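You operate a simulated robot arm through the tools that you are given. There is no shell and no other tool. Be economical: measure what you need, move in short steps, check, and stop when the job is done.

You run a simulated two-armed robot. Do the job below in one go: nothing can be reset, and whatever is moved stays where it is left.

Task
Put two of the small green caps from the top of the small table on the waist-high shelf of the pale unit. Take the yellow channel piece on the top of the wooden bench and put it away in the inside of the low carton. Push the grey unit drawer shut. Take the white channel piece and put it on the small yellow chevron sign. Put the yellow weight on the side shelf of the bin rack away on the top of the wooden board. Open the middle drawer of the chest, take the pink felt block from the inside of the middle drawer of the chest and leave it on the low shelf of the lamp bench, then shut the drawer. Do these in any order. Set down upright: yellow weight.

Only the result counts: the job must be done as asked and must still hold three seconds after the hand-in. Knocking over, shifting, dropping, spilling or breaking anything else fails it. Lids that push on must go on centred and level and be pressed home; caps that screw on are set level and turned clockwise until they are tight.

Robot
Two 7-joint arms with fingered hands on one trunk, on a base that drives. Base frame: it is fixed to the floor where the robot stands at the start and does not move with it; the origin is under the middle of the robot, x ahead of it, y to its left, z up; the surface under the hand at the start is at about z = 0.95. Units: m, degrees, N and s.
The left shoulder is at the start at [0.07, 0.132, 1.142], the right one opposite. With the tool pointing down near the work surface each hand reaches from about 0.36 to 0.64 m from the robot's upright axis, wherever it stands, measured 20 degrees to its own side. Places, roughly: grey unit drawer [0.4, 3.5, 1]; inside of the low carton (23x23 cm) [1, 3.22, 0.94]; low shelf of the lamp bench [10.2, 2.1, 0.3]; middle drawer of the chest [8.3, 3.3, 0.4]; pink felt block (6x9x5 cm) [8.2, 3.2, 0.4]; small green cap (3x3x3 cm) [0.9, 0, 1]; small yellow chevron sign (22x22x2 cm) [1.6, 3.2, 0.9]; top of the wooden board [8.7, 3.3, 0.9]; waist-high shelf of the pale unit [0, 3.6, 1]; white channel piece (11x5x3 cm) [1.1, 3.2, 0.9]; yellow channel piece (11x5x3 cm) [-1.2, 1.2, 1]; yellow weight (5x5x6 cm) [2.1, 2, 0.8]. Payload 2.3 kg a hand.
The tool frame of a hand sits at the grasp point between the pads (the TCP): z along the fingers, y along the line on which they close. The tips reach 0.025 m beyond it. The gripper opens to 0.088 m. The gripper's body begins 0.029 m behind the TCP. The gripper is a hand of 3 fingers: y runs from the thumb to the fingers, the wrist lies at [-0.013, -0.097, -0.162] in the tool frame, and closing takes about 1.5 s.
Orientation is told as [roll, pitch, yaw] about the base's x, y, z axes, in that order, counted from this pose: with the fingers straight down and the wrist toward the robot, the tool's x, y and z point along [0, 1, 0], [1, 0, 0] and [0, 0, -1] of the base frame.

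Tools
- The arms move only by the tool nudge_tool. It takes "left_moves", "right_moves" or both (then of equal length, played together; a hand with none holds still); each is a list of rows, each a list of 2 entries, a list of its own where there are three numbers: the shift along the tool's x, y, z in units of 20 mm (1.0 is 20 mm), then the turn, a rotation vector about the tool's x, y, z in units of 6 degrees (1.0 is 6 degrees). In form: [[[dx, dy, dz], [ax, ay, az]], ...]. A call has 1 to 20 rows; each row shifts and turns the commanded pose from where the row before left it, along the tool's axes as they then stand. "left_fingers" and "right_fingers" are, for a hand that has rows, the closure, from 0 (fully open) to 1 (shut), set as the call begins (left out, the last holds). A call with a number of a shift or a turn outside -1 to 1 is refused whole. A row lasts 0.2 s, in which the tool goes at most 0.05 m and 8.6 degrees; a call with a longer step from one row to the next is refused whole, and so is a gripper value outside its range. A pose out of reach is approached as far as the arm can. The call stops where the force on the tool passes 40 N (or 10 N more than at its start, if that is more) or the arm is blocked; 0.2 s more then pass. The fingers move at their own pace (about 0.108 m/s each) and stop on an object; they squeeze with about 33 N. The grip force told is the motor's: it shows also when the fingers shut on nothing. Time passes only in rows, and 0.2 s behind the last, so rows that do not move let the fingers close. The reply holds the time, the measured pose of the TCP, the force on the tool along the base axes, the opening and the grip force, in the units named above and with some noise, with the torque about the TCP (base axes, N m) and any sound that the robot's microphone picked up.
- Cameras (640 x 400 px; columns grow to the right, rows downward): "scene" is now at [0.1369, -0.0176, 1.4574]; the picture's right is [-0.19, -0.98, 0.00], its down [-0.61, 0.12, -0.78] and it looks along [0.77, -0.15, -0.62] (base axes); focal length 291 px, centre (320, 200). "left" rides on the left gripper at [-0.058, -0.085, -0.099] in its tool frame; the picture's right is [-0.67, -0.35, 0.65], its down [0.69, -0.63, 0.37] and it looks along [0.28, 0.69, 0.66] (tool axes); focal length 261 px, centre (320, 200). "right" rides on the right gripper at [0.058, -0.085, -0.099] in its tool frame; the picture's right is [-0.67, 0.35, -0.66], its down [-0.69, -0.63, 0.37] and it looks along [-0.28, 0.69, 0.66] (tool axes); focal length 261 px, centre (320, 200). There is no depth. A picture from a camera that has moved, and an enlarged one, comes with that camera's place and axes in the base frame and with its lens.
- capture(camera): a new picture of that camera. It takes no simulated time.
- move_column(by): slides the trunk up (or, below 0, down) by that many m; the arms and the scene camera ride with it, the base frame stays. It gives what a move gives, with no picture.
- base_move(legs): drives the robot by 1 to 6 legs, each [ahead, left, turn to the left] in m, m and degrees, along the robot's own axes; the way and the turn of a leg run together, so that a leg with both is an arc; at most 1.5 m and 180 degrees a leg. The arms and the cameras ride along, it lands a little off, and it stops where it bumps. It gives what a move gives.
- set_fingers(index, middle, thumb_bend, thumb_turn, hand): sets how far each is bent, from 0 (flat) to 1 (curled in); at 0.3 the hand is open as for a grip, at 0.7 the pads meet at the TCP. One left out holds its place. A second passes; each finger stops where it meets its share of the squeeze, and holds until it gets a number again. A gripper value or a shape takes the hand back. It gives what a move gives, with no picture; readings hold the bend of each and the force on the fingers (four entries, about 0 where the hand has none), thumb and palm. thumb_turn goes from beside the hand (0) to across from the fingers (1), as for a grip.
- set_grasp(shape, hand): the hand has 3 fingers and takes this shape, open, in about a second: jaw (thumb against the fingers, like two jaws); tri (thumb and two fingers); tip (a fingertip pinch); poke (one finger out to press); point (the index stretched); flat (the hand flat); cup (the hand cupped); fist (a fist). The gripper value then closes the fingers along that shape, each until it touches; the sizes above hold for jaw. It gives what a move gives, with no picture.
- aim_head(pan, tilt): turns the head with the scene camera to pan (to the left, within 86 degrees either way) and tilt (down, from -29 to 69), counted from straight ahead of the robot. It gives what a move gives.
- close_up(camera, box): a new picture of the part [left, top, right, bottom] of that camera's present view, enlarged. It takes no simulated time.
- finish_job(): hands the job in; it is judged then, once.

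Work in short steps. Places have to be worked out from the pictures, the camera data and where the tool is seen: move nearer, look again, correct. Check each grasp and each placing, and mend what went wrong. You have 217 turns and 220 pictures in all, those below and enlarged ones among them. Open the grippers and draw the arms clear of the work before you hand the job in, unless the task says otherwise; then end with one line.

The tools are called after "Emit:" by a JSON object that holds its "fn" and its "kwargs". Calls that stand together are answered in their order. nudge_tool: Moves the arms, as the interface text tells. Its arguments: {"type":"object","properties":{"left_moves":{"type":"array"},"left_fingers":{"type":"number"},"right_moves":{"type":"array"},"right_fingers":{"type":"number"}},"required":[]} The other tools are called the same way: move_column (by) slides the trunk up or down; set_grasp (shape, hand) gives the hand a shape; set_fingers (index, middle, thumb_bend, thumb_turn, hand) moves the fingers one by one; base_move (legs) drives the base; aim_head (pan, tilt) turns the head that bears the scene camera; capture (camera) takes a picture; close_up (camera, box) takes an enlarged picture of a part of a camera's view; finish_job () hands the job in.

At the start:

```text
clock: 0.0
left_position: [0.4069, 0.141, 1.2594]
left_orientation: [0.0, 0.0, 0.1]
left_force: [0.1, 0.6, 0.1]
left_ft_torque: [0.01, 0.01, -0.01]
left_opening: 0.0875
left_finger_force: 0.0
left_shape: jaw
left_bend: [0.3, 0.3, 0.3, 0.98]
left_finger forces: [0.1, 0.0, 0.1, 0.0, 0.0, 0.0]
right_position: [0.3929, -0.1943, 1.2591]
right_orientation: [0.0, 0.1, 0.0]
right_force: [0.6, -0.8, -0.3]
right_ft_torque: [0.03, -0.01, 0.0]
right_opening: 0.0877
right_finger_force: 0.1
right_shape: jaw
right_bend: [0.3, 0.3, 0.3, 0.98]
right_finger forces: [0.1, 0.1, 0.1, 0.1, 0.0, 0.0]
trunk travel left (down, up): [-0.7, 0.14]
robot x, y, heading: [-0.0005, 0.0001, -0.2]
head pan, tilt: [-10.9, 38.6]
```

scene: 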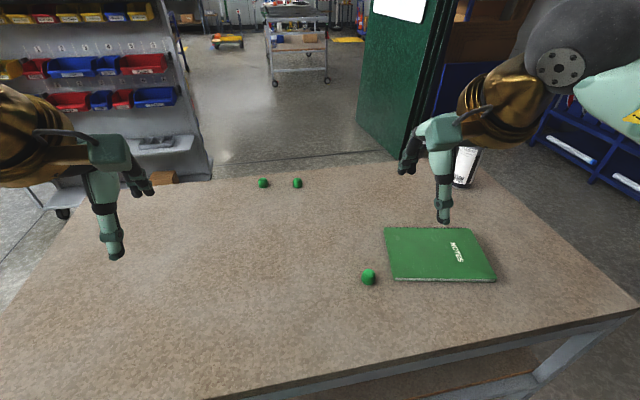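
right: 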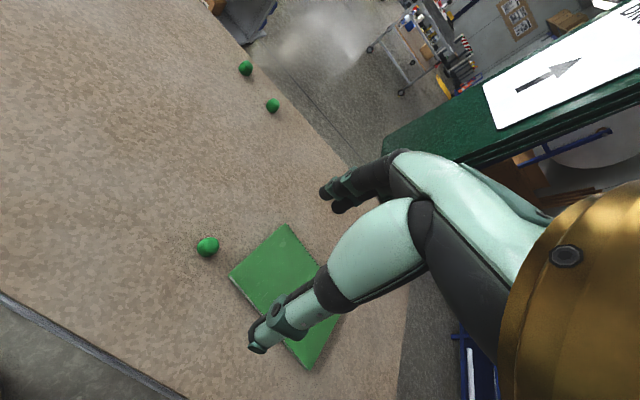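
left: 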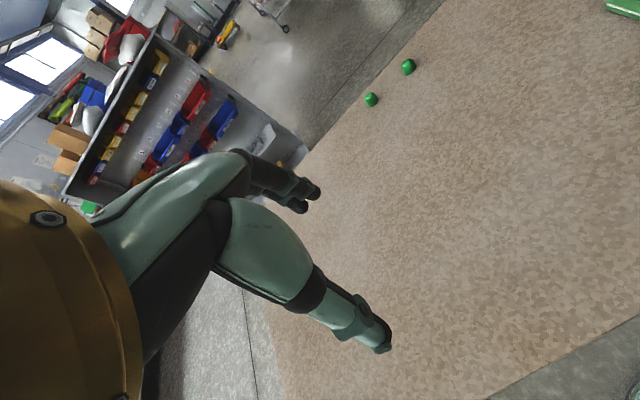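

The near green cap looks to be at about [0.48, -0.186], and the other two are near x≈0.85. I'll hover the right hand above the near cap and check.

Emit:
{"fn": "nudge_tool", "kwargs": {"right_moves": [[[0.04, 0.43, 1], [0, 0, 0]], [[0.04, 0.43, 1], [0, 0, 0]], [[0.04, 0.43, 1], [0, 0, 0]], [[0.04, 0.43, 1], [0, 0, 0]], [[0.04, 0.43, 1], [0, 0, 0]], [[0.04, 0.43, 1], [0, 0, 0]], [[0.04, 0.43, 1], [0, 0, 0]], [[0.04, 0.43, 1], [0, 0, 0]], [[0.04, 0.43, 1], [0, 0, 0]], [[0.04, 0.43, 1], [0, 0, 0]]]}}

Emit:
{"fn": "capture", "kwargs": {"camera": "right"}}

Emit:
{"fn": "capture", "kwargs": {"camera": "scene"}}

```text
clock: 2.2
left_position: [0.4077, 0.1427, 1.2595]
left_orientation: [0.0, 0.0, 0.1]
left_force: [0.3, -0.5, 0.5]
left_ft_torque: [-0.01, 0.0, -0.06]
left_opening: 0.0875
left_finger_force: 0.1
left_shape: jaw
left_bend: [0.3, 0.3, 0.3, 0.98]
left_finger forces: [0.0, 0.0, 0.0, 0.0, 0.1, 0.0]
right_position: [0.4799, -0.1868, 1.0597]
right_orientation: [0.0, 0.0, 0.0]
right_force: [0.6, 0.1, 0.0]
right_ft_torque: [0.0, 0.02, 0.01]
right_opening: 0.0876
right_finger_force: 0.1
right_shape: jaw
right_bend: [0.3, 0.3, 0.3, 0.98]
right_finger forces: [0.1, 0.0, 0.0, 0.0, 0.0, 0.0]
trunk travel left (down, up): [-0.7, 0.14]
robot x, y, heading: [-0.0016, -0.0004, 0.1]
head pan, tilt: [-10.9, 38.6]
```

```text
216 pictures are left
camera right: at [0.3942, -0.1284, 1.1566], right [0.35, -0.67, 0.66], down [-0.63, -0.69, -0.37], along [0.69, -0.28, -0.66], focal length 261 px, centre (320, 200)
```

right: 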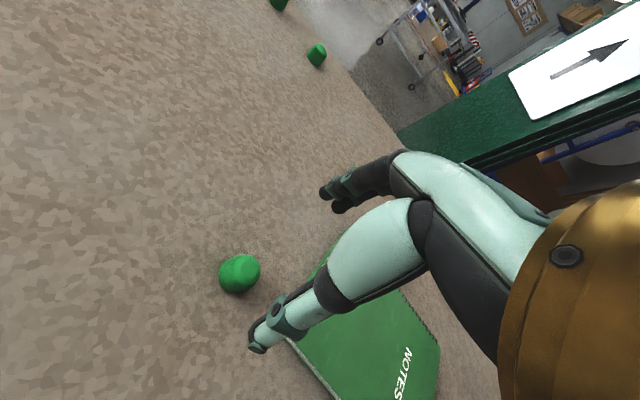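

```text
215 pictures are left
camera scene: at [0.1377, -0.0176, 1.4574], right [-0.19, -0.98, 0.0], down [-0.61, 0.12, -0.78], along [0.77, -0.15, -0.62], focal length 291 px, centre (320, 200)
```

scene: 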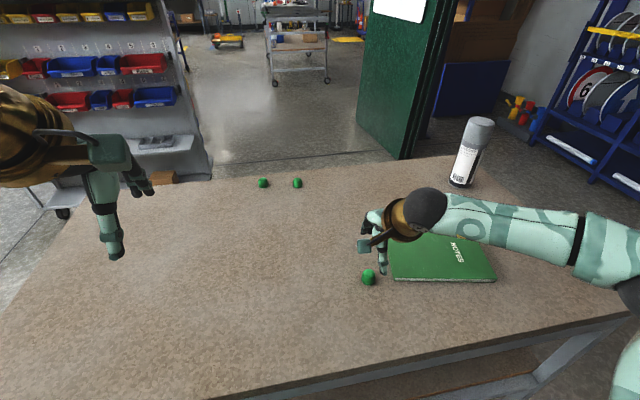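

Both cameras place the cap at about [0.476, -0.183]. I'll lower the right hand and close it.

Emit:
{"fn": "nudge_tool", "kwargs": {"right_moves": [[[0.05, -0.05, 1], [0, 0, 0]], [[0.05, -0.05, 1], [0, 0, 0]], [[0.05, 0, 1], [0, 0, 0]], [[0, 0, 1], [0, 0, 0]]], "right_fingers": 0}}

Emit:
{"fn": "nudge_tool", "kwargs": {"right_moves": [[[0, 0, 0], [0, 0, 0]], [[0, 0, 0], [0, 0, 0]], [[0, 0, 0], [0, 0, 0]], [[0, 0, 0], [0, 0, 0]], [[0, 0, 0], [0, 0, 0]], [[0, 0, 0], [0, 0, 0]], [[0, 0, 0], [0, 0, 0]], [[0, 0, 0], [0, 0, 0]]], "right_fingers": 1}}

Emit:
{"fn": "capture", "kwargs": {"camera": "right"}}

```text
clock: 3.2
left_position: [0.4077, 0.1408, 1.2598]
left_orientation: [0.0, 0.1, 0.1]
left_force: [0.3, 0.8, 0.7]
left_ft_torque: [0.02, 0.03, -0.01]
left_opening: 0.0877
left_finger_force: 0.0
left_shape: jaw
left_bend: [0.3, 0.3, 0.3, 0.98]
left_finger forces: [0.1, 0.0, 0.1, 0.0, 0.1, 0.0]
right_position: [0.4759, -0.1841, 0.9796]
right_orientation: [0.2, 0.0, 0.0]
right_force: [-0.1, 0.1, 0.3]
right_ft_torque: [-0.01, 0.01, -0.01]
right_opening: 0.0875
right_finger_force: 0.1
right_shape: jaw
right_bend: [0.3, 0.3, 0.3, 0.98]
right_finger forces: [0.0, 0.0, 0.0, 0.0, 0.1, 0.1]
trunk travel left (down, up): [-0.7, 0.14]
robot x, y, heading: [0.0009, 0.0016, -0.1]
head pan, tilt: [-10.9, 38.6]
```

```text
clock: 5.0
left_position: [0.4063, 0.1414, 1.2593]
left_orientation: [0.0, -0.2, 0.1]
left_force: [-0.3, -0.7, 0.3]
left_ft_torque: [0.04, -0.01, 0.01]
left_opening: 0.0875
left_finger_force: 0.1
left_shape: jaw
left_bend: [0.3, 0.3, 0.3, 0.98]
left_finger forces: [0.0, 0.0, 0.1, 0.0, 0.0, 0.0]
right_position: [0.4758, -0.1835, 0.9809]
right_orientation: [0.1, 0.0, 0.1]
right_force: [-0.3, 0.4, -0.8]
right_ft_torque: [-0.01, 0.02, 0.01]
right_opening: 0.0202
right_finger_force: 32.8
right_shape: jaw
right_bend: [0.74, 0.57, 0.75, 1.0]
right_finger forces: [18.6, 11.0, 0.0, 0.0, 27.7, 0.0]
trunk travel left (down, up): [-0.7, 0.14]
robot x, y, heading: [-0.0011, -0.0015, -0.1]
head pan, tilt: [-10.9, 38.6]
```

```text
214 pictures are left
camera right: at [0.3906, -0.1255, 1.0776], right [0.35, -0.67, 0.66], down [-0.63, -0.69, -0.37], along [0.69, -0.28, -0.66], focal length 261 px, centre (320, 200)
```

right: 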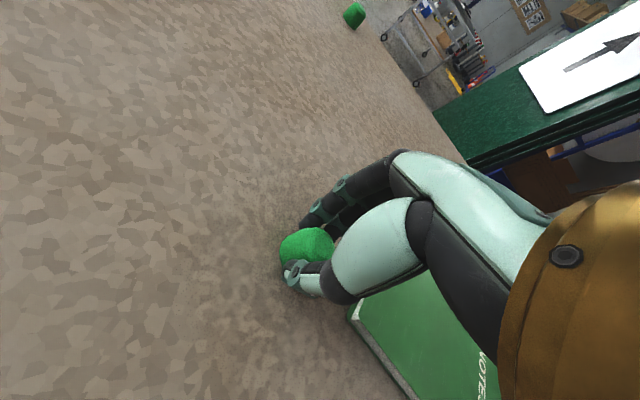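

The cap is gripped with contact on both fingers and the thumb. I'll lift and retract the hand, then look to the left and ahead to plan the route.

Emit:
{"fn": "nudge_tool", "kwargs": {"right_moves": [[[0, 0, -1], [0, 0, 0]], [[0, 0, -1], [0, 0, 0]], [[0, 0, -1], [0, 0, 0]], [[0, 0, -1], [0, 0, 0]], [[0, -0.5, -1], [0, 0, 0]], [[0, -0.5, -1], [0, 0, 0]], [[0, -0.5, -1], [0, 0, 0]], [[0, -0.5, -1], [0, 0, 0]], [[0, -0.5, -1], [0, 0, 0]], [[0, -0.5, -1], [0, 0, 0]], [[0, -0.5, -1], [0, 0, 0]], [[0, -0.5, -1], [0, 0, 0]], [[0, 0, -1], [0, 0, 0]]]}}

Emit:
{"fn": "aim_head", "kwargs": {"pan": 50, "tilt": 25}}

Emit:
{"fn": "capture", "kwargs": {"camera": "scene"}}

Emit:
{"fn": "aim_head", "kwargs": {"pan": 0, "tilt": 50}}

Emit:
{"fn": "capture", "kwargs": {"camera": "scene"}}

Emit:
{"fn": "capture", "kwargs": {"camera": "right"}}

```text
clock: 7.8
left_position: [0.408, 0.143, 1.2603]
left_orientation: [0.0, 0.1, 0.0]
left_force: [-0.6, -0.3, -0.1]
left_ft_torque: [0.02, 0.0, 0.01]
left_opening: 0.0876
left_finger_force: 0.0
left_shape: jaw
left_bend: [0.3, 0.3, 0.3, 0.98]
left_finger forces: [0.1, 0.0, 0.1, 0.1, 0.0, 0.1]
right_position: [0.3977, -0.1836, 1.2387]
right_orientation: [0.0, 0.0, -0.1]
right_force: [-0.6, -0.1, 0.2]
right_ft_torque: [0.01, -0.03, 0.01]
right_opening: 0.0194
right_finger_force: 33.3
right_shape: jaw
right_bend: [0.74, 0.57, 0.75, 1.0]
right_finger forces: [16.7, 13.9, 0.1, 0.0, 27.3, 0.1]
trunk travel left (down, up): [-0.7, 0.14]
robot x, y, heading: [0.0005, -0.0004, 0.3]
head pan, tilt: [-10.9, 38.6]
```

```text
clock: 9.1
left_position: [0.4075, 0.1424, 1.2598]
left_orientation: [0.0, -0.1, 0.2]
left_force: [0.4, 0.1, 0.4]
left_ft_torque: [0.0, -0.03, -0.01]
left_opening: 0.0874
left_finger_force: 0.0
left_shape: jaw
left_bend: [0.3, 0.3, 0.3, 0.98]
left_finger forces: [0.0, 0.1, 0.0, 0.0, 0.0, 0.1]
right_position: [0.3966, -0.1842, 1.24]
right_orientation: [0.0, 0.0, -0.1]
right_force: [-0.6, 0.0, 0.2]
right_ft_torque: [0.03, 0.02, 0.02]
right_opening: 0.0194
right_finger_force: 33.0
right_shape: jaw
right_bend: [0.74, 0.57, 0.75, 1.0]
right_finger forces: [16.7, 14.1, 0.0, 0.0, 27.2, 0.0]
trunk travel left (down, up): [-0.7, 0.14]
robot x, y, heading: [-0.003, 0.0005, -0.1]
head pan, tilt: [50.0, 25.0]
```

```text
213 pictures are left
camera scene: at [0.1118, 0.0692, 1.4786], right [0.77, -0.64, 0.0], down [-0.27, -0.32, -0.91], along [0.58, 0.69, -0.42], focal length 291 px, centre (320, 200)
```

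scene: 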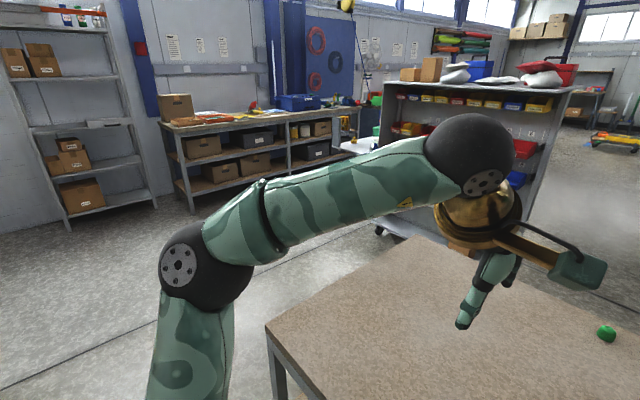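

```text
clock: 10.3
left_position: [0.4057, 0.1413, 1.2606]
left_orientation: [0.0, -0.1, 0.0]
left_force: [-0.4, -0.3, -0.2]
left_ft_torque: [0.02, 0.01, 0.03]
left_opening: 0.0876
left_finger_force: 0.1
left_shape: jaw
left_bend: [0.3, 0.3, 0.3, 0.98]
left_finger forces: [0.0, 0.0, 0.0, 0.0, 0.0, 0.0]
right_position: [0.3978, -0.1836, 1.2395]
right_orientation: [0.0, -0.1, 0.0]
right_force: [0.8, 0.8, -0.6]
right_ft_torque: [-0.01, 0.02, -0.01]
right_opening: 0.0194
right_finger_force: 33.1
right_shape: jaw
right_bend: [0.74, 0.57, 0.75, 1.0]
right_finger forces: [16.7, 13.9, 0.0, 0.0, 27.2, 0.0]
trunk travel left (down, up): [-0.7, 0.14]
robot x, y, heading: [0.0031, -0.0017, -0.0]
head pan, tilt: [0.0, 50.0]
```

```text
212 pictures are left
camera scene: at [0.1295, -0.0012, 1.4412], right [0.0, -1.0, 0.0], down [-0.77, 0.0, -0.64], along [0.64, 0.0, -0.77], focal length 291 px, centre (320, 200)
```

scene: 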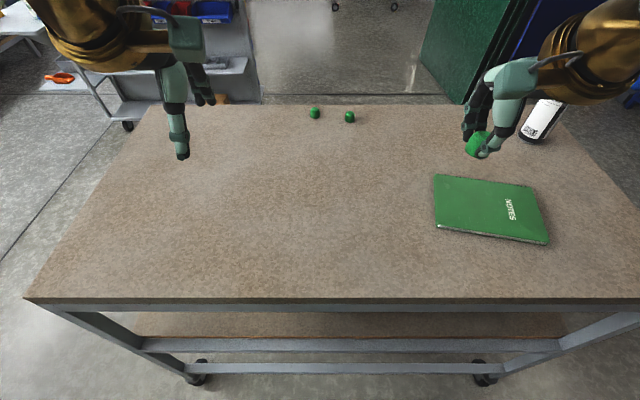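

```text
211 pictures are left
camera right: at [0.3116, -0.1258, 1.3376], right [0.35, -0.67, 0.66], down [-0.63, -0.69, -0.37], along [0.69, -0.28, -0.66], focal length 261 px, centre (320, 200)
```

right: 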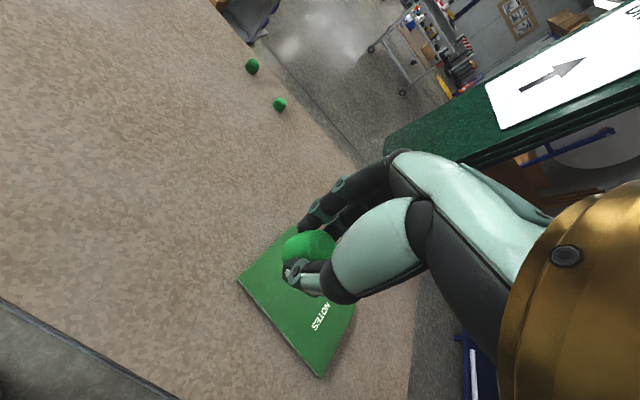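

The table spans x 0.315–0.91 and y ±0.51, so the far caps must be taken from its far side. I'll drive around the left end, turn to face back, and stop beside the far edge.

Emit:
{"fn": "base_move", "kwargs": {"legs": [[0, 1.05, 0], [1.3, 0, 0], [0, 0, 90], [0, 0, 90]]}}

Emit:
{"fn": "aim_head", "kwargs": {"pan": 30, "tilt": 45}}

Emit:
{"fn": "capture", "kwargs": {"camera": "scene"}}

```text
clock: 29.6
left_position: [0.8941, 0.9172, 1.2599]
left_orientation: [0.0, -0.1, -179.9]
left_force: [0.1, 0.1, 1.1]
left_ft_torque: [-0.02, 0.02, -0.02]
left_opening: 0.0876
left_finger_force: 0.0
left_shape: jaw
left_bend: [0.3, 0.3, 0.3, 0.98]
left_finger forces: [0.1, 0.0, 0.0, 0.1, 0.1, 0.0]
right_position: [0.9035, 1.2435, 1.2402]
right_orientation: [-0.1, 0.0, -180.0]
right_force: [0.7, -0.1, -0.2]
right_ft_torque: [-0.01, -0.02, 0.0]
right_opening: 0.0191
right_finger_force: 33.3
right_shape: jaw
right_bend: [0.74, 0.57, 0.76, 1.0]
right_finger forces: [16.8, 13.5, 0.1, 0.0, 26.6, 0.0]
trunk travel left (down, up): [-0.7, 0.14]
robot x, y, heading: [1.3031, 1.0597, -179.9]
head pan, tilt: [0.0, 50.0]
```

```text
clock: 30.5
left_position: [0.8939, 0.9173, 1.2602]
left_orientation: [0.0, 0.0, -179.8]
left_force: [0.0, -0.1, 0.6]
left_ft_torque: [0.0, -0.02, 0.03]
left_opening: 0.0877
left_finger_force: 0.0
left_shape: jaw
left_bend: [0.3, 0.3, 0.3, 0.98]
left_finger forces: [0.0, 0.0, 0.0, 0.0, 0.0, 0.1]
right_position: [0.9038, 1.2424, 1.2399]
right_orientation: [-0.1, 0.1, -179.9]
right_force: [-0.2, -0.7, -1.1]
right_ft_torque: [0.01, -0.01, 0.0]
right_opening: 0.019
right_finger_force: 33.1
right_shape: jaw
right_bend: [0.74, 0.57, 0.76, 1.0]
right_finger forces: [16.6, 13.6, 0.0, 0.0, 26.5, 0.0]
trunk travel left (down, up): [-0.7, 0.14]
robot x, y, heading: [1.3018, 1.0614, -179.7]
head pan, tilt: [30.0, 45.0]
```

```text
210 pictures are left
camera scene: at [1.183, 1.0175, 1.448], right [-0.5, 0.87, 0.0], down [0.61, 0.35, -0.71], along [-0.61, -0.35, -0.71], focal length 291 px, centre (320, 200)
```

scene: 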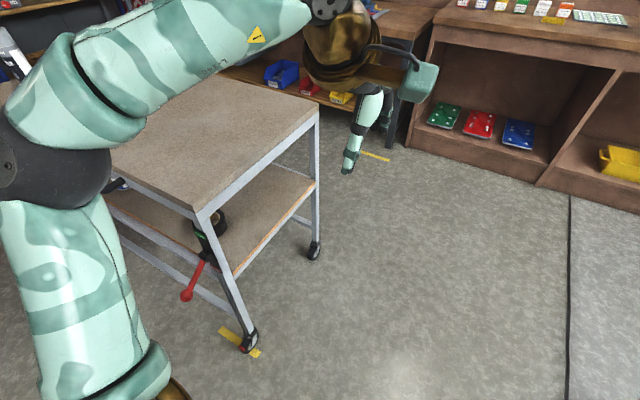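

A lever-like object sticks out slightly below the table on the far side. I'll keep a wider gap, at x≈1.41, while sliding over to the caps.

Emit:
{"fn": "base_move", "kwargs": {"legs": [[-0.11, 0, 0], [0, 0.87, 0]]}}

Emit:
{"fn": "aim_head", "kwargs": {"pan": 10, "tilt": 50}}

Emit:
{"fn": "capture", "kwargs": {"camera": "scene"}}

Emit:
{"fn": "capture", "kwargs": {"camera": "left"}}

```text
clock: 35.9
left_position: [1.0117, 0.0489, 1.2599]
left_orientation: [0.0, -0.1, -179.4]
left_force: [-0.2, -0.3, -0.2]
left_ft_torque: [0.0, 0.0, -0.01]
left_opening: 0.0875
left_finger_force: 0.1
left_shape: jaw
left_bend: [0.3, 0.3, 0.3, 0.98]
left_finger forces: [0.1, 0.0, 0.0, 0.1, 0.0, 0.0]
right_position: [1.0191, 0.3754, 1.2392]
right_orientation: [0.2, 0.0, -179.6]
right_force: [0.9, -0.4, -1.0]
right_ft_torque: [-0.01, 0.01, 0.01]
right_opening: 0.0192
right_finger_force: 33.2
right_shape: jaw
right_bend: [0.74, 0.57, 0.75, 1.0]
right_finger forces: [16.7, 13.5, 0.0, 0.0, 26.5, 0.0]
trunk travel left (down, up): [-0.7, 0.14]
robot x, y, heading: [1.4173, 0.1929, -179.4]
head pan, tilt: [30.0, 45.0]
```

```text
clock: 36.7
left_position: [1.0114, 0.0494, 1.2602]
left_orientation: [0.0, -0.1, -179.4]
left_force: [0.8, -0.6, 0.8]
left_ft_torque: [0.03, 0.02, 0.01]
left_opening: 0.0876
left_finger_force: 0.1
left_shape: jaw
left_bend: [0.3, 0.3, 0.3, 0.98]
left_finger forces: [0.1, 0.1, 0.1, 0.0, 0.0, 0.0]
right_position: [1.0199, 0.3738, 1.2406]
right_orientation: [0.0, 0.0, -179.4]
right_force: [0.2, -0.2, 0.1]
right_ft_torque: [0.01, 0.02, -0.01]
right_opening: 0.0192
right_finger_force: 33.1
right_shape: jaw
right_bend: [0.74, 0.57, 0.75, 1.0]
right_finger forces: [16.7, 13.6, 0.0, 0.1, 26.6, 0.0]
trunk travel left (down, up): [-0.7, 0.14]
robot x, y, heading: [1.4134, 0.1937, -179.4]
head pan, tilt: [10.0, 50.0]
```

```text
209 pictures are left
camera scene: at [1.2934, 0.1774, 1.4411], right [-0.18, 0.98, 0.0], down [0.75, 0.14, -0.64], along [-0.63, -0.12, -0.77], focal length 291 px, centre (320, 200)
```

scene: 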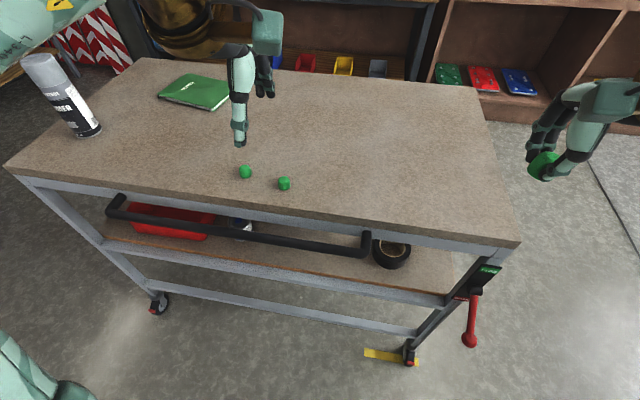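

```text
208 pictures are left
camera left: at [1.0954, 0.1077, 1.3585], right [0.34, 0.67, -0.66], down [0.64, -0.68, -0.37], along [-0.69, -0.29, -0.66], focal length 261 px, centre (320, 200)
```

left: 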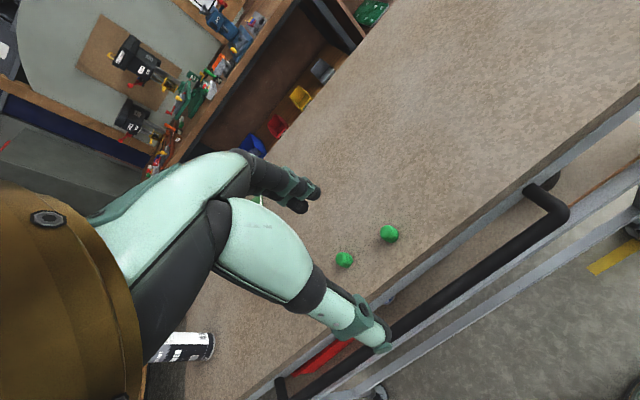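

Both views put cap 1 at about [0.867, 0.018]. I'll hover the left hand over it, then descend and check.

Emit:
{"fn": "nudge_tool", "kwargs": {"left_moves": [[[0.155, 0.72, 1], [0, 0, 0]], [[0.155, 0.72, 1], [0, 0, 0]], [[0.155, 0.72, 1], [0, 0, 0]], [[0.155, 0.72, 1], [0, 0, 0]], [[0.155, 0.72, 1], [0, 0, 0]], [[0.155, 0.72, 1], [0, 0, 0]], [[0.155, 0.72, 1], [0, 0, 0]], [[0.155, 0.72, 1], [0, 0, 0]], [[0.155, 0.72, 1], [0, 0, 0]], [[0.155, 0.72, 1], [0, 0, 0]]]}}

Emit:
{"fn": "capture", "kwargs": {"camera": "left"}}

Emit:
{"fn": "capture", "kwargs": {"camera": "scene"}}

```text
clock: 38.9
left_position: [0.8662, 0.0155, 1.06]
left_orientation: [0.0, 0.0, -179.3]
left_force: [0.6, -0.1, 0.5]
left_ft_torque: [0.0, 0.01, -0.03]
left_opening: 0.0873
left_finger_force: 0.1
left_shape: jaw
left_bend: [0.3, 0.3, 0.3, 0.98]
left_finger forces: [0.0, 0.1, 0.1, 0.0, 0.1, 0.0]
right_position: [1.0172, 0.3739, 1.2406]
right_orientation: [0.0, 0.0, -179.4]
right_force: [0.4, -0.1, 0.4]
right_ft_torque: [-0.02, 0.0, 0.0]
right_opening: 0.0193
right_finger_force: 33.2
right_shape: jaw
right_bend: [0.74, 0.57, 0.76, 1.0]
right_finger forces: [16.7, 13.5, 0.0, 0.0, 26.6, 0.1]
trunk travel left (down, up): [-0.7, 0.14]
robot x, y, heading: [1.4144, 0.1936, -179.5]
head pan, tilt: [10.0, 50.0]
```

```text
207 pictures are left
camera left: at [0.9506, 0.0754, 1.1585], right [0.34, 0.67, -0.66], down [0.64, -0.68, -0.37], along [-0.69, -0.29, -0.66], focal length 261 px, centre (320, 200)
```

left: 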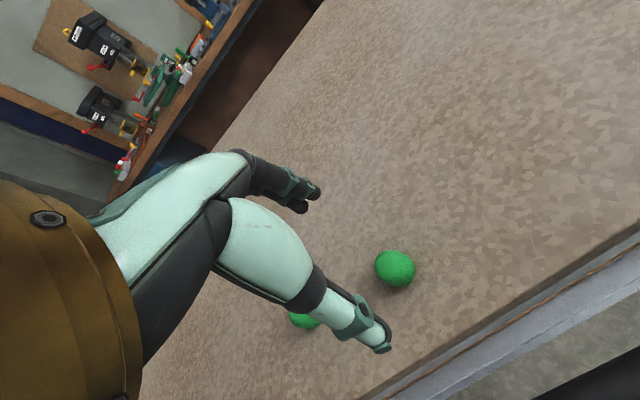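

```text
206 pictures are left
camera scene: at [1.2922, 0.1776, 1.441], right [-0.18, 0.98, 0.0], down [0.75, 0.14, -0.64], along [-0.63, -0.12, -0.77], focal length 291 px, centre (320, 200)
```

scene: 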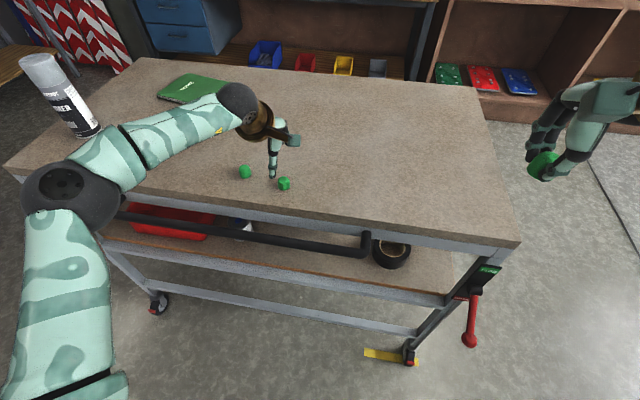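

The cap is at [0.865, 0.020], almost under the TCP. I'll descend and grip.

Emit:
{"fn": "nudge_tool", "kwargs": {"left_moves": [[[-0.1, 0, 1], [0, 0, 0]], [[-0.1, 0, 1], [0, 0, 0]], [[0, 0, 1], [0, 0, 0]], [[0, 0, 1], [0, 0, 0]]], "left_fingers": 0}}

Emit:
{"fn": "nudge_tool", "kwargs": {"left_moves": [[[0, 0, 0], [0, 0, 0]], [[0, 0, 0], [0, 0, 0]], [[0, 0, 0], [0, 0, 0]], [[0, 0, 0], [0, 0, 0]], [[0, 0, 0], [0, 0, 0]], [[0, 0, 0], [0, 0, 0]], [[0, 0, 0], [0, 0, 0]], [[0, 0, 0], [0, 0, 0]]], "left_fingers": 1}}

Emit:
{"fn": "nudge_tool", "kwargs": {"left_moves": [[[0, 0, -1], [0, 0, 0]], [[0, 0, -1], [0, 0, 0]], [[0, 0, -1], [0, 0, 0]], [[0, 0, -1], [0, 0, 0]], [[-0.1, -0.75, -1], [0, 0, 0]], [[-0.1, -0.75, -1], [0, 0, 0]], [[-0.1, -0.75, -1], [0, 0, 0]], [[-0.1, -0.75, -1], [0, 0, 0]], [[-0.1, -0.75, -1], [0, 0, 0]], [[-0.1, -0.75, -1], [0, 0, 0]], [[-0.1, -0.75, -1], [0, 0, 0]], [[-0.1, -0.75, -1], [0, 0, 0]], [[-0.1, -0.75, -1], [0, 0, 0]]]}}

Emit:
{"fn": "capture", "kwargs": {"camera": "left"}}

```text
clock: 39.9
left_position: [0.8672, 0.0203, 0.9788]
left_orientation: [-0.1, 0.0, -179.5]
left_force: [-0.5, -0.7, 0.0]
left_ft_torque: [0.02, 0.02, -0.01]
left_opening: 0.0877
left_finger_force: 0.1
left_shape: jaw
left_bend: [0.3, 0.3, 0.3, 0.98]
left_finger forces: [0.1, 0.1, 0.1, 0.1, 0.1, 0.0]
right_position: [1.0181, 0.3747, 1.2394]
right_orientation: [-0.1, 0.0, -179.5]
right_force: [0.0, 0.5, -0.8]
right_ft_torque: [0.02, 0.0, -0.01]
right_opening: 0.0192
right_finger_force: 33.1
right_shape: jaw
right_bend: [0.74, 0.57, 0.76, 1.0]
right_finger forces: [16.6, 13.6, 0.0, 0.1, 26.6, 0.0]
trunk travel left (down, up): [-0.7, 0.14]
robot x, y, heading: [1.4189, 0.1918, -179.3]
head pan, tilt: [10.0, 50.0]
```

```text
clock: 41.7
left_position: [0.8678, 0.0203, 0.9793]
left_orientation: [0.0, -0.1, -179.5]
left_force: [0.3, 0.6, 0.2]
left_ft_torque: [0.02, 0.0, -0.05]
left_opening: 0.0194
left_finger_force: 32.6
left_shape: jaw
left_bend: [0.74, 0.56, 0.75, 1.0]
left_finger forces: [15.9, 12.0, 0.1, 0.0, 26.0, 0.0]
right_position: [1.0179, 0.373, 1.2398]
right_orientation: [-0.1, 0.0, -179.5]
right_force: [0.3, -0.1, -0.6]
right_ft_torque: [0.01, 0.01, 0.04]
right_opening: 0.0194
right_finger_force: 32.7
right_shape: jaw
right_bend: [0.74, 0.57, 0.76, 1.0]
right_finger forces: [16.8, 13.7, 0.0, 0.1, 26.6, 0.0]
trunk travel left (down, up): [-0.7, 0.14]
robot x, y, heading: [1.4153, 0.1954, -179.6]
head pan, tilt: [10.0, 50.0]
```

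```text
clock: 44.5
left_position: [1.0051, 0.0402, 1.2411]
left_orientation: [0.0, -0.1, -179.4]
left_force: [0.0, 0.0, 0.6]
left_ft_torque: [-0.04, -0.02, 0.01]
left_opening: 0.019
left_finger_force: 33.0
left_shape: jaw
left_bend: [0.74, 0.56, 0.76, 1.0]
left_finger forces: [16.6, 14.4, 0.0, 0.0, 25.9, 0.0]
right_position: [1.0191, 0.3746, 1.2391]
right_orientation: [0.0, -0.1, -179.5]
right_force: [-0.5, 1.0, 0.1]
right_ft_torque: [0.01, -0.01, 0.01]
right_opening: 0.0191
right_finger_force: 32.9
right_shape: jaw
right_bend: [0.74, 0.57, 0.76, 1.0]
right_finger forces: [16.6, 13.7, 0.0, 0.1, 26.7, 0.0]
trunk travel left (down, up): [-0.7, 0.14]
robot x, y, heading: [1.414, 0.1973, -179.4]
head pan, tilt: [10.0, 50.0]
```

```text
205 pictures are left
camera left: at [1.0881, 0.0993, 1.3397], right [0.34, 0.67, -0.66], down [0.64, -0.68, -0.37], along [-0.69, -0.29, -0.66], focal length 261 px, centre (320, 200)
```

left: 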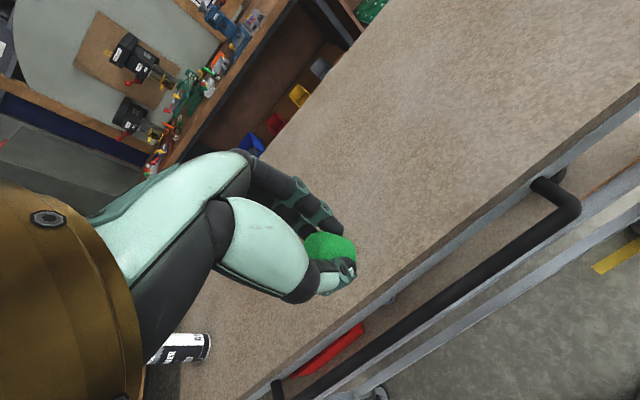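

Both caps are held. I'll drive clear of the table, turn to face +y, and look at the pale unit and the counter.

Emit:
{"fn": "base_move", "kwargs": {"legs": [[0, -1.2, 0], [0, 0, -90], [0, 1.0, 0]]}}

Emit:
{"fn": "aim_head", "kwargs": {"pan": 0, "tilt": 25}}

Emit:
{"fn": "capture", "kwargs": {"camera": "scene"}}

Emit:
{"fn": "aim_head", "kwargs": {"pan": 65, "tilt": 30}}

Emit:
{"fn": "capture", "kwargs": {"camera": "scene"}}

```text
clock: 59.3
left_position: [0.2432, 1.7962, 1.2397]
left_orientation: [-0.1, -0.2, 90.5]
left_force: [0.3, 0.6, -0.2]
left_ft_torque: [-0.04, 0.04, 0.01]
left_opening: 0.0188
left_finger_force: 32.9
left_shape: jaw
left_bend: [0.74, 0.56, 0.76, 1.0]
left_finger forces: [16.7, 14.2, 0.1, 0.0, 25.7, 0.1]
right_position: [0.5782, 1.7821, 1.2397]
right_orientation: [0.0, 0.1, 90.5]
right_force: [0.2, 0.0, -0.2]
right_ft_torque: [0.0, -0.01, -0.01]
right_opening: 0.0189
right_finger_force: 33.2
right_shape: jaw
right_bend: [0.74, 0.57, 0.76, 1.0]
right_finger forces: [16.6, 13.5, 0.0, 0.0, 26.3, 0.0]
trunk travel left (down, up): [-0.7, 0.14]
robot x, y, heading: [0.3987, 1.3833, 90.5]
head pan, tilt: [10.0, 50.0]
```

```text
clock: 60.1
left_position: [0.2436, 1.7966, 1.2411]
left_orientation: [-0.1, -0.1, 90.5]
left_force: [-0.7, 0.2, -0.3]
left_ft_torque: [0.0, 0.0, -0.02]
left_opening: 0.019
left_finger_force: 32.7
left_shape: jaw
left_bend: [0.74, 0.56, 0.76, 1.0]
left_finger forces: [16.7, 14.2, 0.0, 0.0, 25.7, 0.1]
right_position: [0.5771, 1.7801, 1.2396]
right_orientation: [0.1, -0.1, 90.3]
right_force: [-0.5, 0.6, -0.3]
right_ft_torque: [0.01, -0.02, -0.03]
right_opening: 0.0191
right_finger_force: 33.2
right_shape: jaw
right_bend: [0.74, 0.57, 0.76, 1.0]
right_finger forces: [16.7, 13.5, 0.0, 0.1, 26.2, 0.0]
trunk travel left (down, up): [-0.7, 0.14]
robot x, y, heading: [0.3992, 1.3817, 90.2]
head pan, tilt: [0.0, 25.0]
```

```text
204 pictures are left
camera scene: at [0.3973, 1.5236, 1.4785], right [1.0, 0.01, 0.0], down [0.0, -0.42, -0.91], along [-0.01, 0.91, -0.42], focal length 291 px, centre (320, 200)
```

scene: 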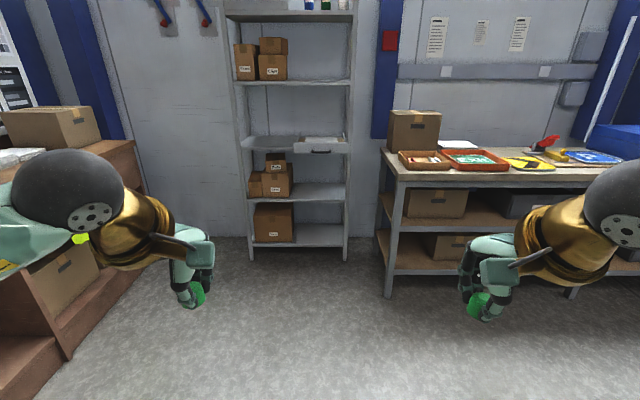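

```text
clock: 61.5
left_position: [0.2429, 1.797, 1.2414]
left_orientation: [0.1, -0.1, 90.6]
left_force: [-0.2, 0.3, -0.4]
left_ft_torque: [-0.01, 0.0, -0.01]
left_opening: 0.0188
left_finger_force: 33.1
left_shape: jaw
left_bend: [0.74, 0.56, 0.76, 1.0]
left_finger forces: [16.7, 14.2, 0.0, 0.1, 25.5, 0.0]
right_position: [0.5782, 1.7808, 1.2404]
right_orientation: [0.0, 0.1, 90.5]
right_force: [0.2, -0.3, 0.2]
right_ft_torque: [-0.01, -0.03, 0.01]
right_opening: 0.019
right_finger_force: 32.7
right_shape: jaw
right_bend: [0.74, 0.57, 0.76, 1.0]
right_finger forces: [16.7, 13.4, 0.0, 0.1, 26.3, 0.0]
trunk travel left (down, up): [-0.7, 0.14]
robot x, y, heading: [0.3941, 1.3812, 90.4]
head pan, tilt: [65.0, 30.0]
```

```text
203 pictures are left
camera scene: at [0.316, 1.4693, 1.4707], right [0.42, 0.91, 0.0], down [0.45, -0.21, -0.87], along [-0.79, 0.36, -0.5], focal length 291 px, centre (320, 200)
```

scene: 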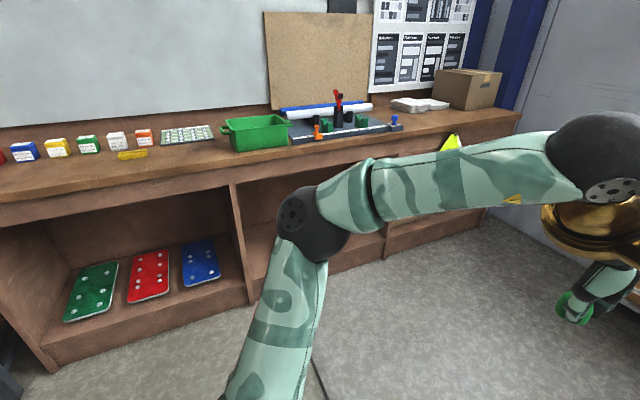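

The pale unit stands at about y≈3.55. Its waist-high shelf (z≈0.98) spans x −0.17 to 0.2, with the grey drawer sticking out to the right of it. I'll drive nearer and look again.

Emit:
{"fn": "base_move", "kwargs": {"legs": [[0, 0.3, 0], [1.3, 0, 0]]}}

Emit:
{"fn": "aim_head", "kwargs": {"pan": -5, "tilt": 30}}

Emit:
{"fn": "capture", "kwargs": {"camera": "scene"}}

```text
clock: 69.7
left_position: [-0.0643, 3.0916, 1.2407]
left_orientation: [0.0, 0.0, 90.5]
left_force: [-0.1, 0.4, -0.1]
left_ft_torque: [0.01, -0.04, 0.02]
left_opening: 0.0191
left_finger_force: 33.5
left_shape: jaw
left_bend: [0.74, 0.56, 0.76, 1.0]
left_finger forces: [16.6, 14.2, 0.0, 0.0, 25.6, 0.1]
right_position: [0.2701, 3.0755, 1.2392]
right_orientation: [0.0, 0.0, 90.4]
right_force: [0.0, -0.6, -0.1]
right_ft_torque: [0.03, 0.0, 0.03]
right_opening: 0.0192
right_finger_force: 33.3
right_shape: jaw
right_bend: [0.74, 0.57, 0.76, 1.0]
right_finger forces: [16.6, 13.5, 0.1, 0.0, 26.3, 0.0]
trunk travel left (down, up): [-0.7, 0.14]
robot x, y, heading: [0.0852, 2.6761, 90.2]
head pan, tilt: [65.0, 30.0]
```

```text
clock: 71.1
left_position: [-0.0653, 3.092, 1.2411]
left_orientation: [0.0, 0.0, 90.5]
left_force: [-0.3, -0.3, -0.8]
left_ft_torque: [-0.01, -0.01, 0.01]
left_opening: 0.0188
left_finger_force: 33.1
left_shape: jaw
left_bend: [0.74, 0.56, 0.76, 1.0]
left_finger forces: [16.9, 14.3, 0.0, 0.0, 25.7, 0.1]
right_position: [0.2687, 3.075, 1.2392]
right_orientation: [0.1, 0.0, 90.4]
right_force: [-0.4, 0.1, -0.6]
right_ft_torque: [-0.02, -0.01, 0.0]
right_opening: 0.0189
right_finger_force: 33.1
right_shape: jaw
right_bend: [0.74, 0.57, 0.76, 1.0]
right_finger forces: [16.6, 13.4, 0.0, 0.0, 26.2, 0.0]
trunk travel left (down, up): [-0.7, 0.14]
robot x, y, heading: [0.0874, 2.6726, 90.3]
head pan, tilt: [-5.0, 30.0]
```

```text
202 pictures are left
camera scene: at [0.0972, 2.8161, 1.4706], right [1.0, -0.08, 0.0], down [-0.04, -0.5, -0.87], along [0.07, 0.86, -0.5], focal length 291 px, centre (320, 200)
```

scene: 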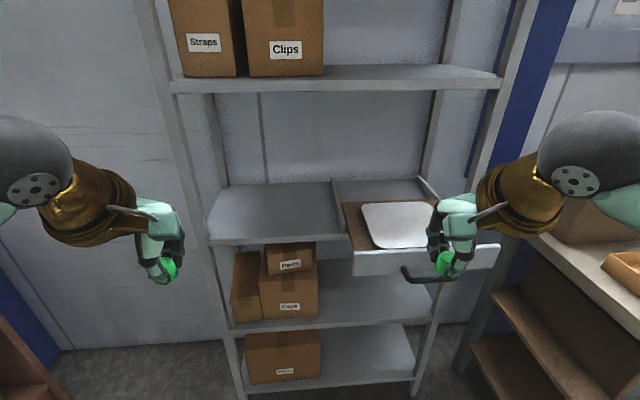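

The shelf's front edge is at y≈3.49 and z≈0.95, and the upper shelf is at z≈1.375. I'll lower both hands to pass under it, then drive 0.36 m forward.

Emit:
{"fn": "nudge_tool", "kwargs": {"left_moves": [[[0, 0, 1], [0, 0, 0]], [[0, 0, 1], [0, 0, 0]], [[0, 0, 1], [0, 0, 0]], [[0, 0, 1], [0, 0, 0]], [[0, 0, 1], [0, 0, 0]], [[0, 0, 1], [0, 0, 0]], [[0, 0, 1], [0, 0, 0]], [[0, 0, 0.5], [0, 0, 0]]], "right_moves": [[[0, 0, 1], [0, 0, 0]], [[0, 0, 1], [0, 0, 0]], [[0, 0, 1], [0, 0, 0]], [[0, 0, 1], [0, 0, 0]], [[0, 0, 1], [0, 0, 0]], [[0, 0, 1], [0, 0, 0]], [[0, 0, 0.5], [0, 0, 0]], [[0, 0, 0], [0, 0, 0]]]}}

Emit:
{"fn": "base_move", "kwargs": {"legs": [[0.36, 0, 0]]}}

Emit:
{"fn": "capture", "kwargs": {"camera": "scene"}}

Emit:
{"fn": "capture", "kwargs": {"camera": "left"}}

```text
clock: 72.9
left_position: [-0.0649, 3.0913, 1.0907]
left_orientation: [-0.1, 0.0, 90.4]
left_force: [0.2, -0.3, 0.7]
left_ft_torque: [0.0, 0.05, 0.02]
left_opening: 0.0189
left_finger_force: 33.5
left_shape: jaw
left_bend: [0.74, 0.56, 0.76, 1.0]
left_finger forces: [16.7, 14.9, 0.0, 0.0, 25.7, 0.0]
right_position: [0.2695, 3.074, 1.11]
right_orientation: [0.0, 0.0, 90.4]
right_force: [1.0, -0.2, -1.3]
right_ft_torque: [-0.01, 0.0, 0.01]
right_opening: 0.0191
right_finger_force: 32.9
right_shape: jaw
right_bend: [0.74, 0.57, 0.76, 1.0]
right_finger forces: [16.2, 14.2, 0.0, 0.0, 26.6, 0.0]
trunk travel left (down, up): [-0.7, 0.14]
robot x, y, heading: [0.0904, 2.6809, 90.5]
head pan, tilt: [-5.0, 30.0]
```

```text
clock: 75.2
left_position: [-0.0681, 3.4495, 1.0904]
left_orientation: [0.0, 0.0, 90.7]
left_force: [-0.2, -0.2, 0.2]
left_ft_torque: [-0.02, -0.01, 0.03]
left_opening: 0.0186
left_finger_force: 33.0
left_shape: jaw
left_bend: [0.74, 0.56, 0.76, 1.0]
left_finger forces: [16.7, 14.8, 0.1, 0.0, 25.7, 0.1]
right_position: [0.2663, 3.4342, 1.1113]
right_orientation: [0.0, -0.1, 90.5]
right_force: [0.4, -0.4, 0.1]
right_ft_torque: [-0.01, 0.02, -0.01]
right_opening: 0.0189
right_finger_force: 32.9
right_shape: jaw
right_bend: [0.74, 0.57, 0.76, 1.0]
right_finger forces: [16.4, 14.2, 0.0, 0.1, 26.6, 0.1]
trunk travel left (down, up): [-0.7, 0.14]
robot x, y, heading: [0.0821, 3.034, 90.4]
head pan, tilt: [-5.0, 30.0]
```

```text
201 pictures are left
camera scene: at [0.0941, 3.1749, 1.4708], right [1.0, -0.08, 0.0], down [-0.04, -0.5, -0.87], along [0.07, 0.86, -0.5], focal length 291 px, centre (320, 200)
```

scene: 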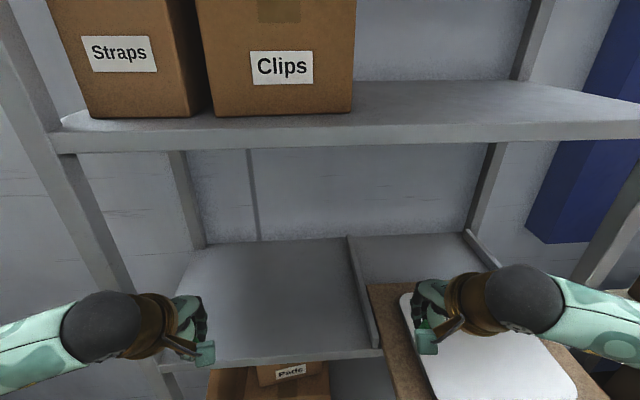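

```text
200 pictures are left
camera left: at [-0.0106, 3.3664, 1.1898], right [0.67, -0.34, -0.66], down [-0.68, -0.64, -0.37], along [-0.29, 0.69, -0.66], focal length 261 px, centre (320, 200)
```

left: 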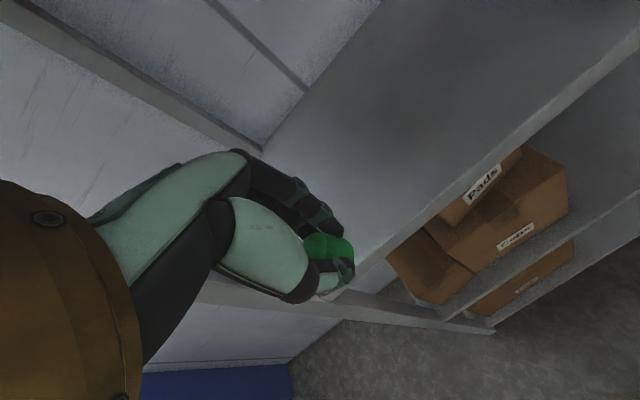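

By triangulation the shelf is at z≈0.94 with its edge at y≈3.495. I'll extend the left hand 0.1 m in and lower it part of the way.

Emit:
{"fn": "nudge_tool", "kwargs": {"left_moves": [[[0, 1, 0], [0, 0, 0]], [[0, 1, 0], [0, 0, 0]], [[0, 1, 0], [0, 0, 0]], [[0, 1, 0], [0, 0, 0]], [[0, 1, 0], [0, 0, 0]], [[0, 0, 1], [0, 0, 0]], [[0, 0, 1], [0, 0, 0]], [[0, 0, 1], [0, 0, 0]], [[0, 0, 1], [0, 0, 0]]]}}

Emit:
{"fn": "capture", "kwargs": {"camera": "left"}}

Emit:
{"fn": "close_up", "kwargs": {"camera": "scene", "box": [100, 200, 420, 400]}}

```text
clock: 77.2
left_position: [-0.0711, 3.5527, 1.0101]
left_orientation: [0.1, -0.1, 90.6]
left_force: [-0.3, 0.4, -0.4]
left_ft_torque: [0.01, -0.01, 0.02]
left_opening: 0.0184
left_finger_force: 32.8
left_shape: jaw
left_bend: [0.74, 0.56, 0.76, 1.0]
left_finger forces: [16.2, 15.2, 0.0, 0.1, 25.6, 0.0]
right_position: [0.2653, 3.4356, 1.1101]
right_orientation: [0.0, 0.0, 90.5]
right_force: [-0.2, 0.0, -0.3]
right_ft_torque: [0.02, 0.03, -0.01]
right_opening: 0.0187
right_finger_force: 33.1
right_shape: jaw
right_bend: [0.74, 0.57, 0.76, 1.0]
right_finger forces: [16.3, 14.0, 0.0, 0.0, 26.5, 0.1]
trunk travel left (down, up): [-0.7, 0.14]
robot x, y, heading: [0.0837, 3.0357, 90.9]
head pan, tilt: [-5.0, 30.0]
```

```text
199 pictures are left
camera left: at [-0.0121, 3.4687, 1.1089], right [0.67, -0.34, -0.66], down [-0.68, -0.64, -0.37], along [-0.29, 0.69, -0.66], focal length 261 px, centre (320, 200)
```

left: 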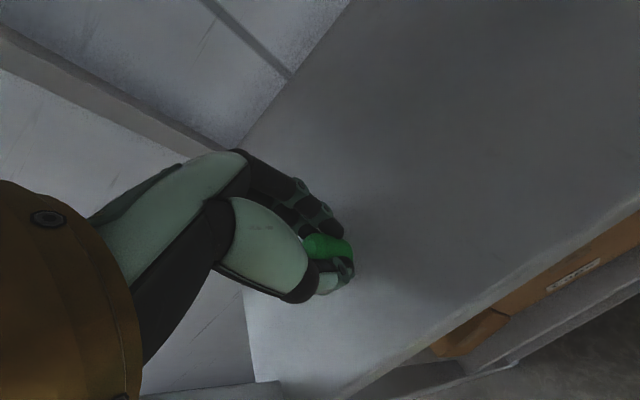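

```text
2.00 times, centred on (260, 300) of scene
camera zoom: at [0.094, 3.1771, 1.4706], right [1.0, -0.08, 0.0], down [-0.04, -0.5, -0.87], along [0.07, 0.86, -0.5], focal length 582 px, centre (440, 0)
```

zoom: 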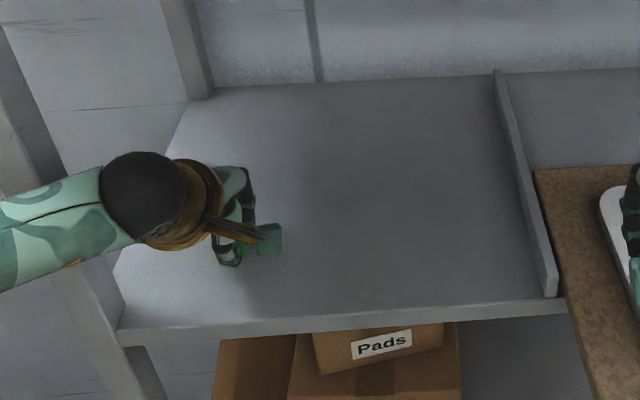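

The cap bottom should be about 3 cm above the shelf. I'll lower in small rows and watch the force.

Emit:
{"fn": "nudge_tool", "kwargs": {"left_moves": [[[0, 0, 1], [0, 0, 0]], [[0, 0, 0.25], [0, 0, 0]]]}}

Emit:
{"fn": "nudge_tool", "kwargs": {"left_moves": [[[0, 0, 0.25], [0, 0, 0]]]}}

Emit:
{"fn": "close_up", "kwargs": {"camera": "left", "box": [240, 180, 440, 305]}}

```text
clock: 77.8
left_position: [-0.0694, 3.5505, 0.9876]
left_orientation: [0.0, -0.3, 90.7]
left_force: [0.1, 0.8, 9.3]
left_ft_torque: [0.14, 0.05, -0.02]
left_opening: 0.0193
left_finger_force: 32.6
left_shape: jaw
left_bend: [0.74, 0.55, 0.76, 1.0]
left_finger forces: [16.5, 16.4, 0.0, 0.1, 26.5, 0.0]
right_position: [0.2658, 3.4346, 1.11]
right_orientation: [0.2, -0.1, 90.6]
right_force: [-0.4, 0.1, -0.3]
right_ft_torque: [-0.03, -0.02, -0.02]
right_opening: 0.0189
right_finger_force: 32.8
right_shape: jaw
right_bend: [0.74, 0.57, 0.76, 1.0]
right_finger forces: [16.3, 14.2, 0.0, 0.0, 26.5, 0.1]
trunk travel left (down, up): [-0.7, 0.14]
robot x, y, heading: [0.0864, 3.0389, 90.9]
head pan, tilt: [-5.0, 30.0]
```

```text
clock: 78.2
left_position: [-0.0682, 3.549, 0.9857]
left_orientation: [-0.1, -0.7, 90.6]
left_force: [-1.1, 4.4, 28.7]
left_ft_torque: [0.28, 0.16, 0.05]
left_opening: 0.0204
left_finger_force: 33.4
left_shape: jaw
left_bend: [0.74, 0.54, 0.77, 1.0]
left_finger forces: [18.6, 19.1, 0.1, 0.1, 28.3, 0.0]
right_position: [0.2666, 3.4325, 1.1112]
right_orientation: [0.0, -0.3, 90.4]
right_force: [0.0, 0.4, 0.4]
right_ft_torque: [0.01, 0.01, 0.01]
right_opening: 0.0189
right_finger_force: 32.7
right_shape: jaw
right_bend: [0.74, 0.57, 0.76, 1.0]
right_finger forces: [16.2, 14.2, 0.0, 0.0, 26.4, 0.1]
trunk travel left (down, up): [-0.7, 0.14]
robot x, y, heading: [0.0848, 3.0365, 90.3]
head pan, tilt: [-5.0, 30.0]
```

```text
3.20 times, centred on (340, 242) of left
camera zoom: at [-0.0104, 3.4645, 1.0835], right [0.67, -0.33, -0.66], down [-0.68, -0.63, -0.37], along [-0.29, 0.7, -0.65], focal length 834 px, centre (256, 64)
```

zoom: 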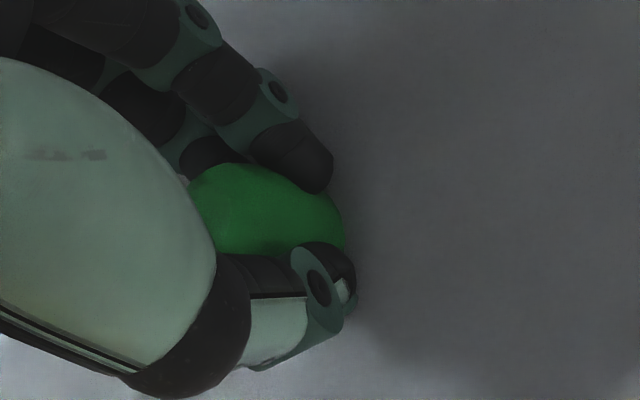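

The cap touches down at TCP z≈0.987. I'll relieve the force slightly, then open and lift.

Emit:
{"fn": "nudge_tool", "kwargs": {"left_moves": [[[0, 0, -0.25], [0, 0, 0]]]}}

Emit:
{"fn": "nudge_tool", "kwargs": {"left_moves": [[[0, 0, 0], [0, 0, 0]], [[0, 0, 0], [0, 0, 0]], [[0, 0, 0], [0, 0, 0]], [[0, 0, 0], [0, 0, 0]], [[0, 0, 0], [0, 0, 0]], [[0, 0, 0], [0, 0, 0]]], "left_fingers": 0}}

Emit:
{"fn": "capture", "kwargs": {"camera": "left"}}

```text
clock: 78.6
left_position: [-0.0689, 3.5493, 0.9858]
left_orientation: [0.0, -0.1, 90.6]
left_force: [0.0, 1.7, 14.1]
left_ft_torque: [0.21, 0.1, 0.01]
left_opening: 0.021
left_finger_force: 32.9
left_shape: jaw
left_bend: [0.74, 0.53, 0.77, 1.0]
left_finger forces: [18.4, 17.5, 0.0, 0.0, 27.5, 0.0]
right_position: [0.2661, 3.433, 1.1106]
right_orientation: [0.0, -0.1, 90.4]
right_force: [0.5, -0.3, -0.5]
right_ft_torque: [0.03, 0.0, 0.04]
right_opening: 0.019
right_finger_force: 32.9
right_shape: jaw
right_bend: [0.74, 0.57, 0.76, 1.0]
right_finger forces: [16.2, 14.2, 0.0, 0.0, 26.5, 0.0]
trunk travel left (down, up): [-0.7, 0.14]
robot x, y, heading: [0.0858, 3.0377, 90.5]
head pan, tilt: [-5.0, 30.0]
```

```text
clock: 80.0
left_position: [-0.0708, 3.5522, 0.986]
left_orientation: [0.0, 0.0, 90.6]
left_force: [-0.4, -0.3, 0.2]
left_ft_torque: [-0.01, -0.03, 0.02]
left_opening: 0.0875
left_finger_force: 0.1
left_shape: jaw
left_bend: [0.3, 0.3, 0.3, 0.98]
left_finger forces: [0.0, 0.0, 0.0, 0.0, 0.1, 0.0]
right_position: [0.2654, 3.4361, 1.1096]
right_orientation: [0.0, -0.1, 90.4]
right_force: [0.6, -0.1, -0.2]
right_ft_torque: [0.01, 0.01, 0.02]
right_opening: 0.0191
right_finger_force: 32.8
right_shape: jaw
right_bend: [0.74, 0.57, 0.76, 1.0]
right_finger forces: [16.3, 14.2, 0.1, 0.1, 26.5, 0.0]
trunk travel left (down, up): [-0.7, 0.14]
robot x, y, heading: [0.0857, 3.0354, 90.6]
head pan, tilt: [-5.0, 30.0]
```

```text
196 pictures are left
camera left: at [-0.0116, 3.4683, 1.0843], right [0.67, -0.34, -0.66], down [-0.68, -0.64, -0.37], along [-0.29, 0.69, -0.66], focal length 261 px, centre (320, 200)
```

left: 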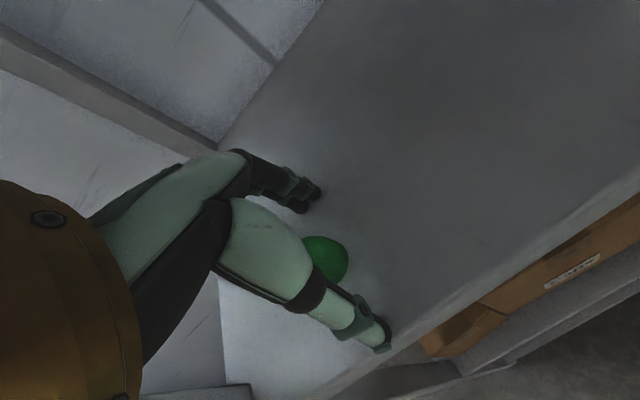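

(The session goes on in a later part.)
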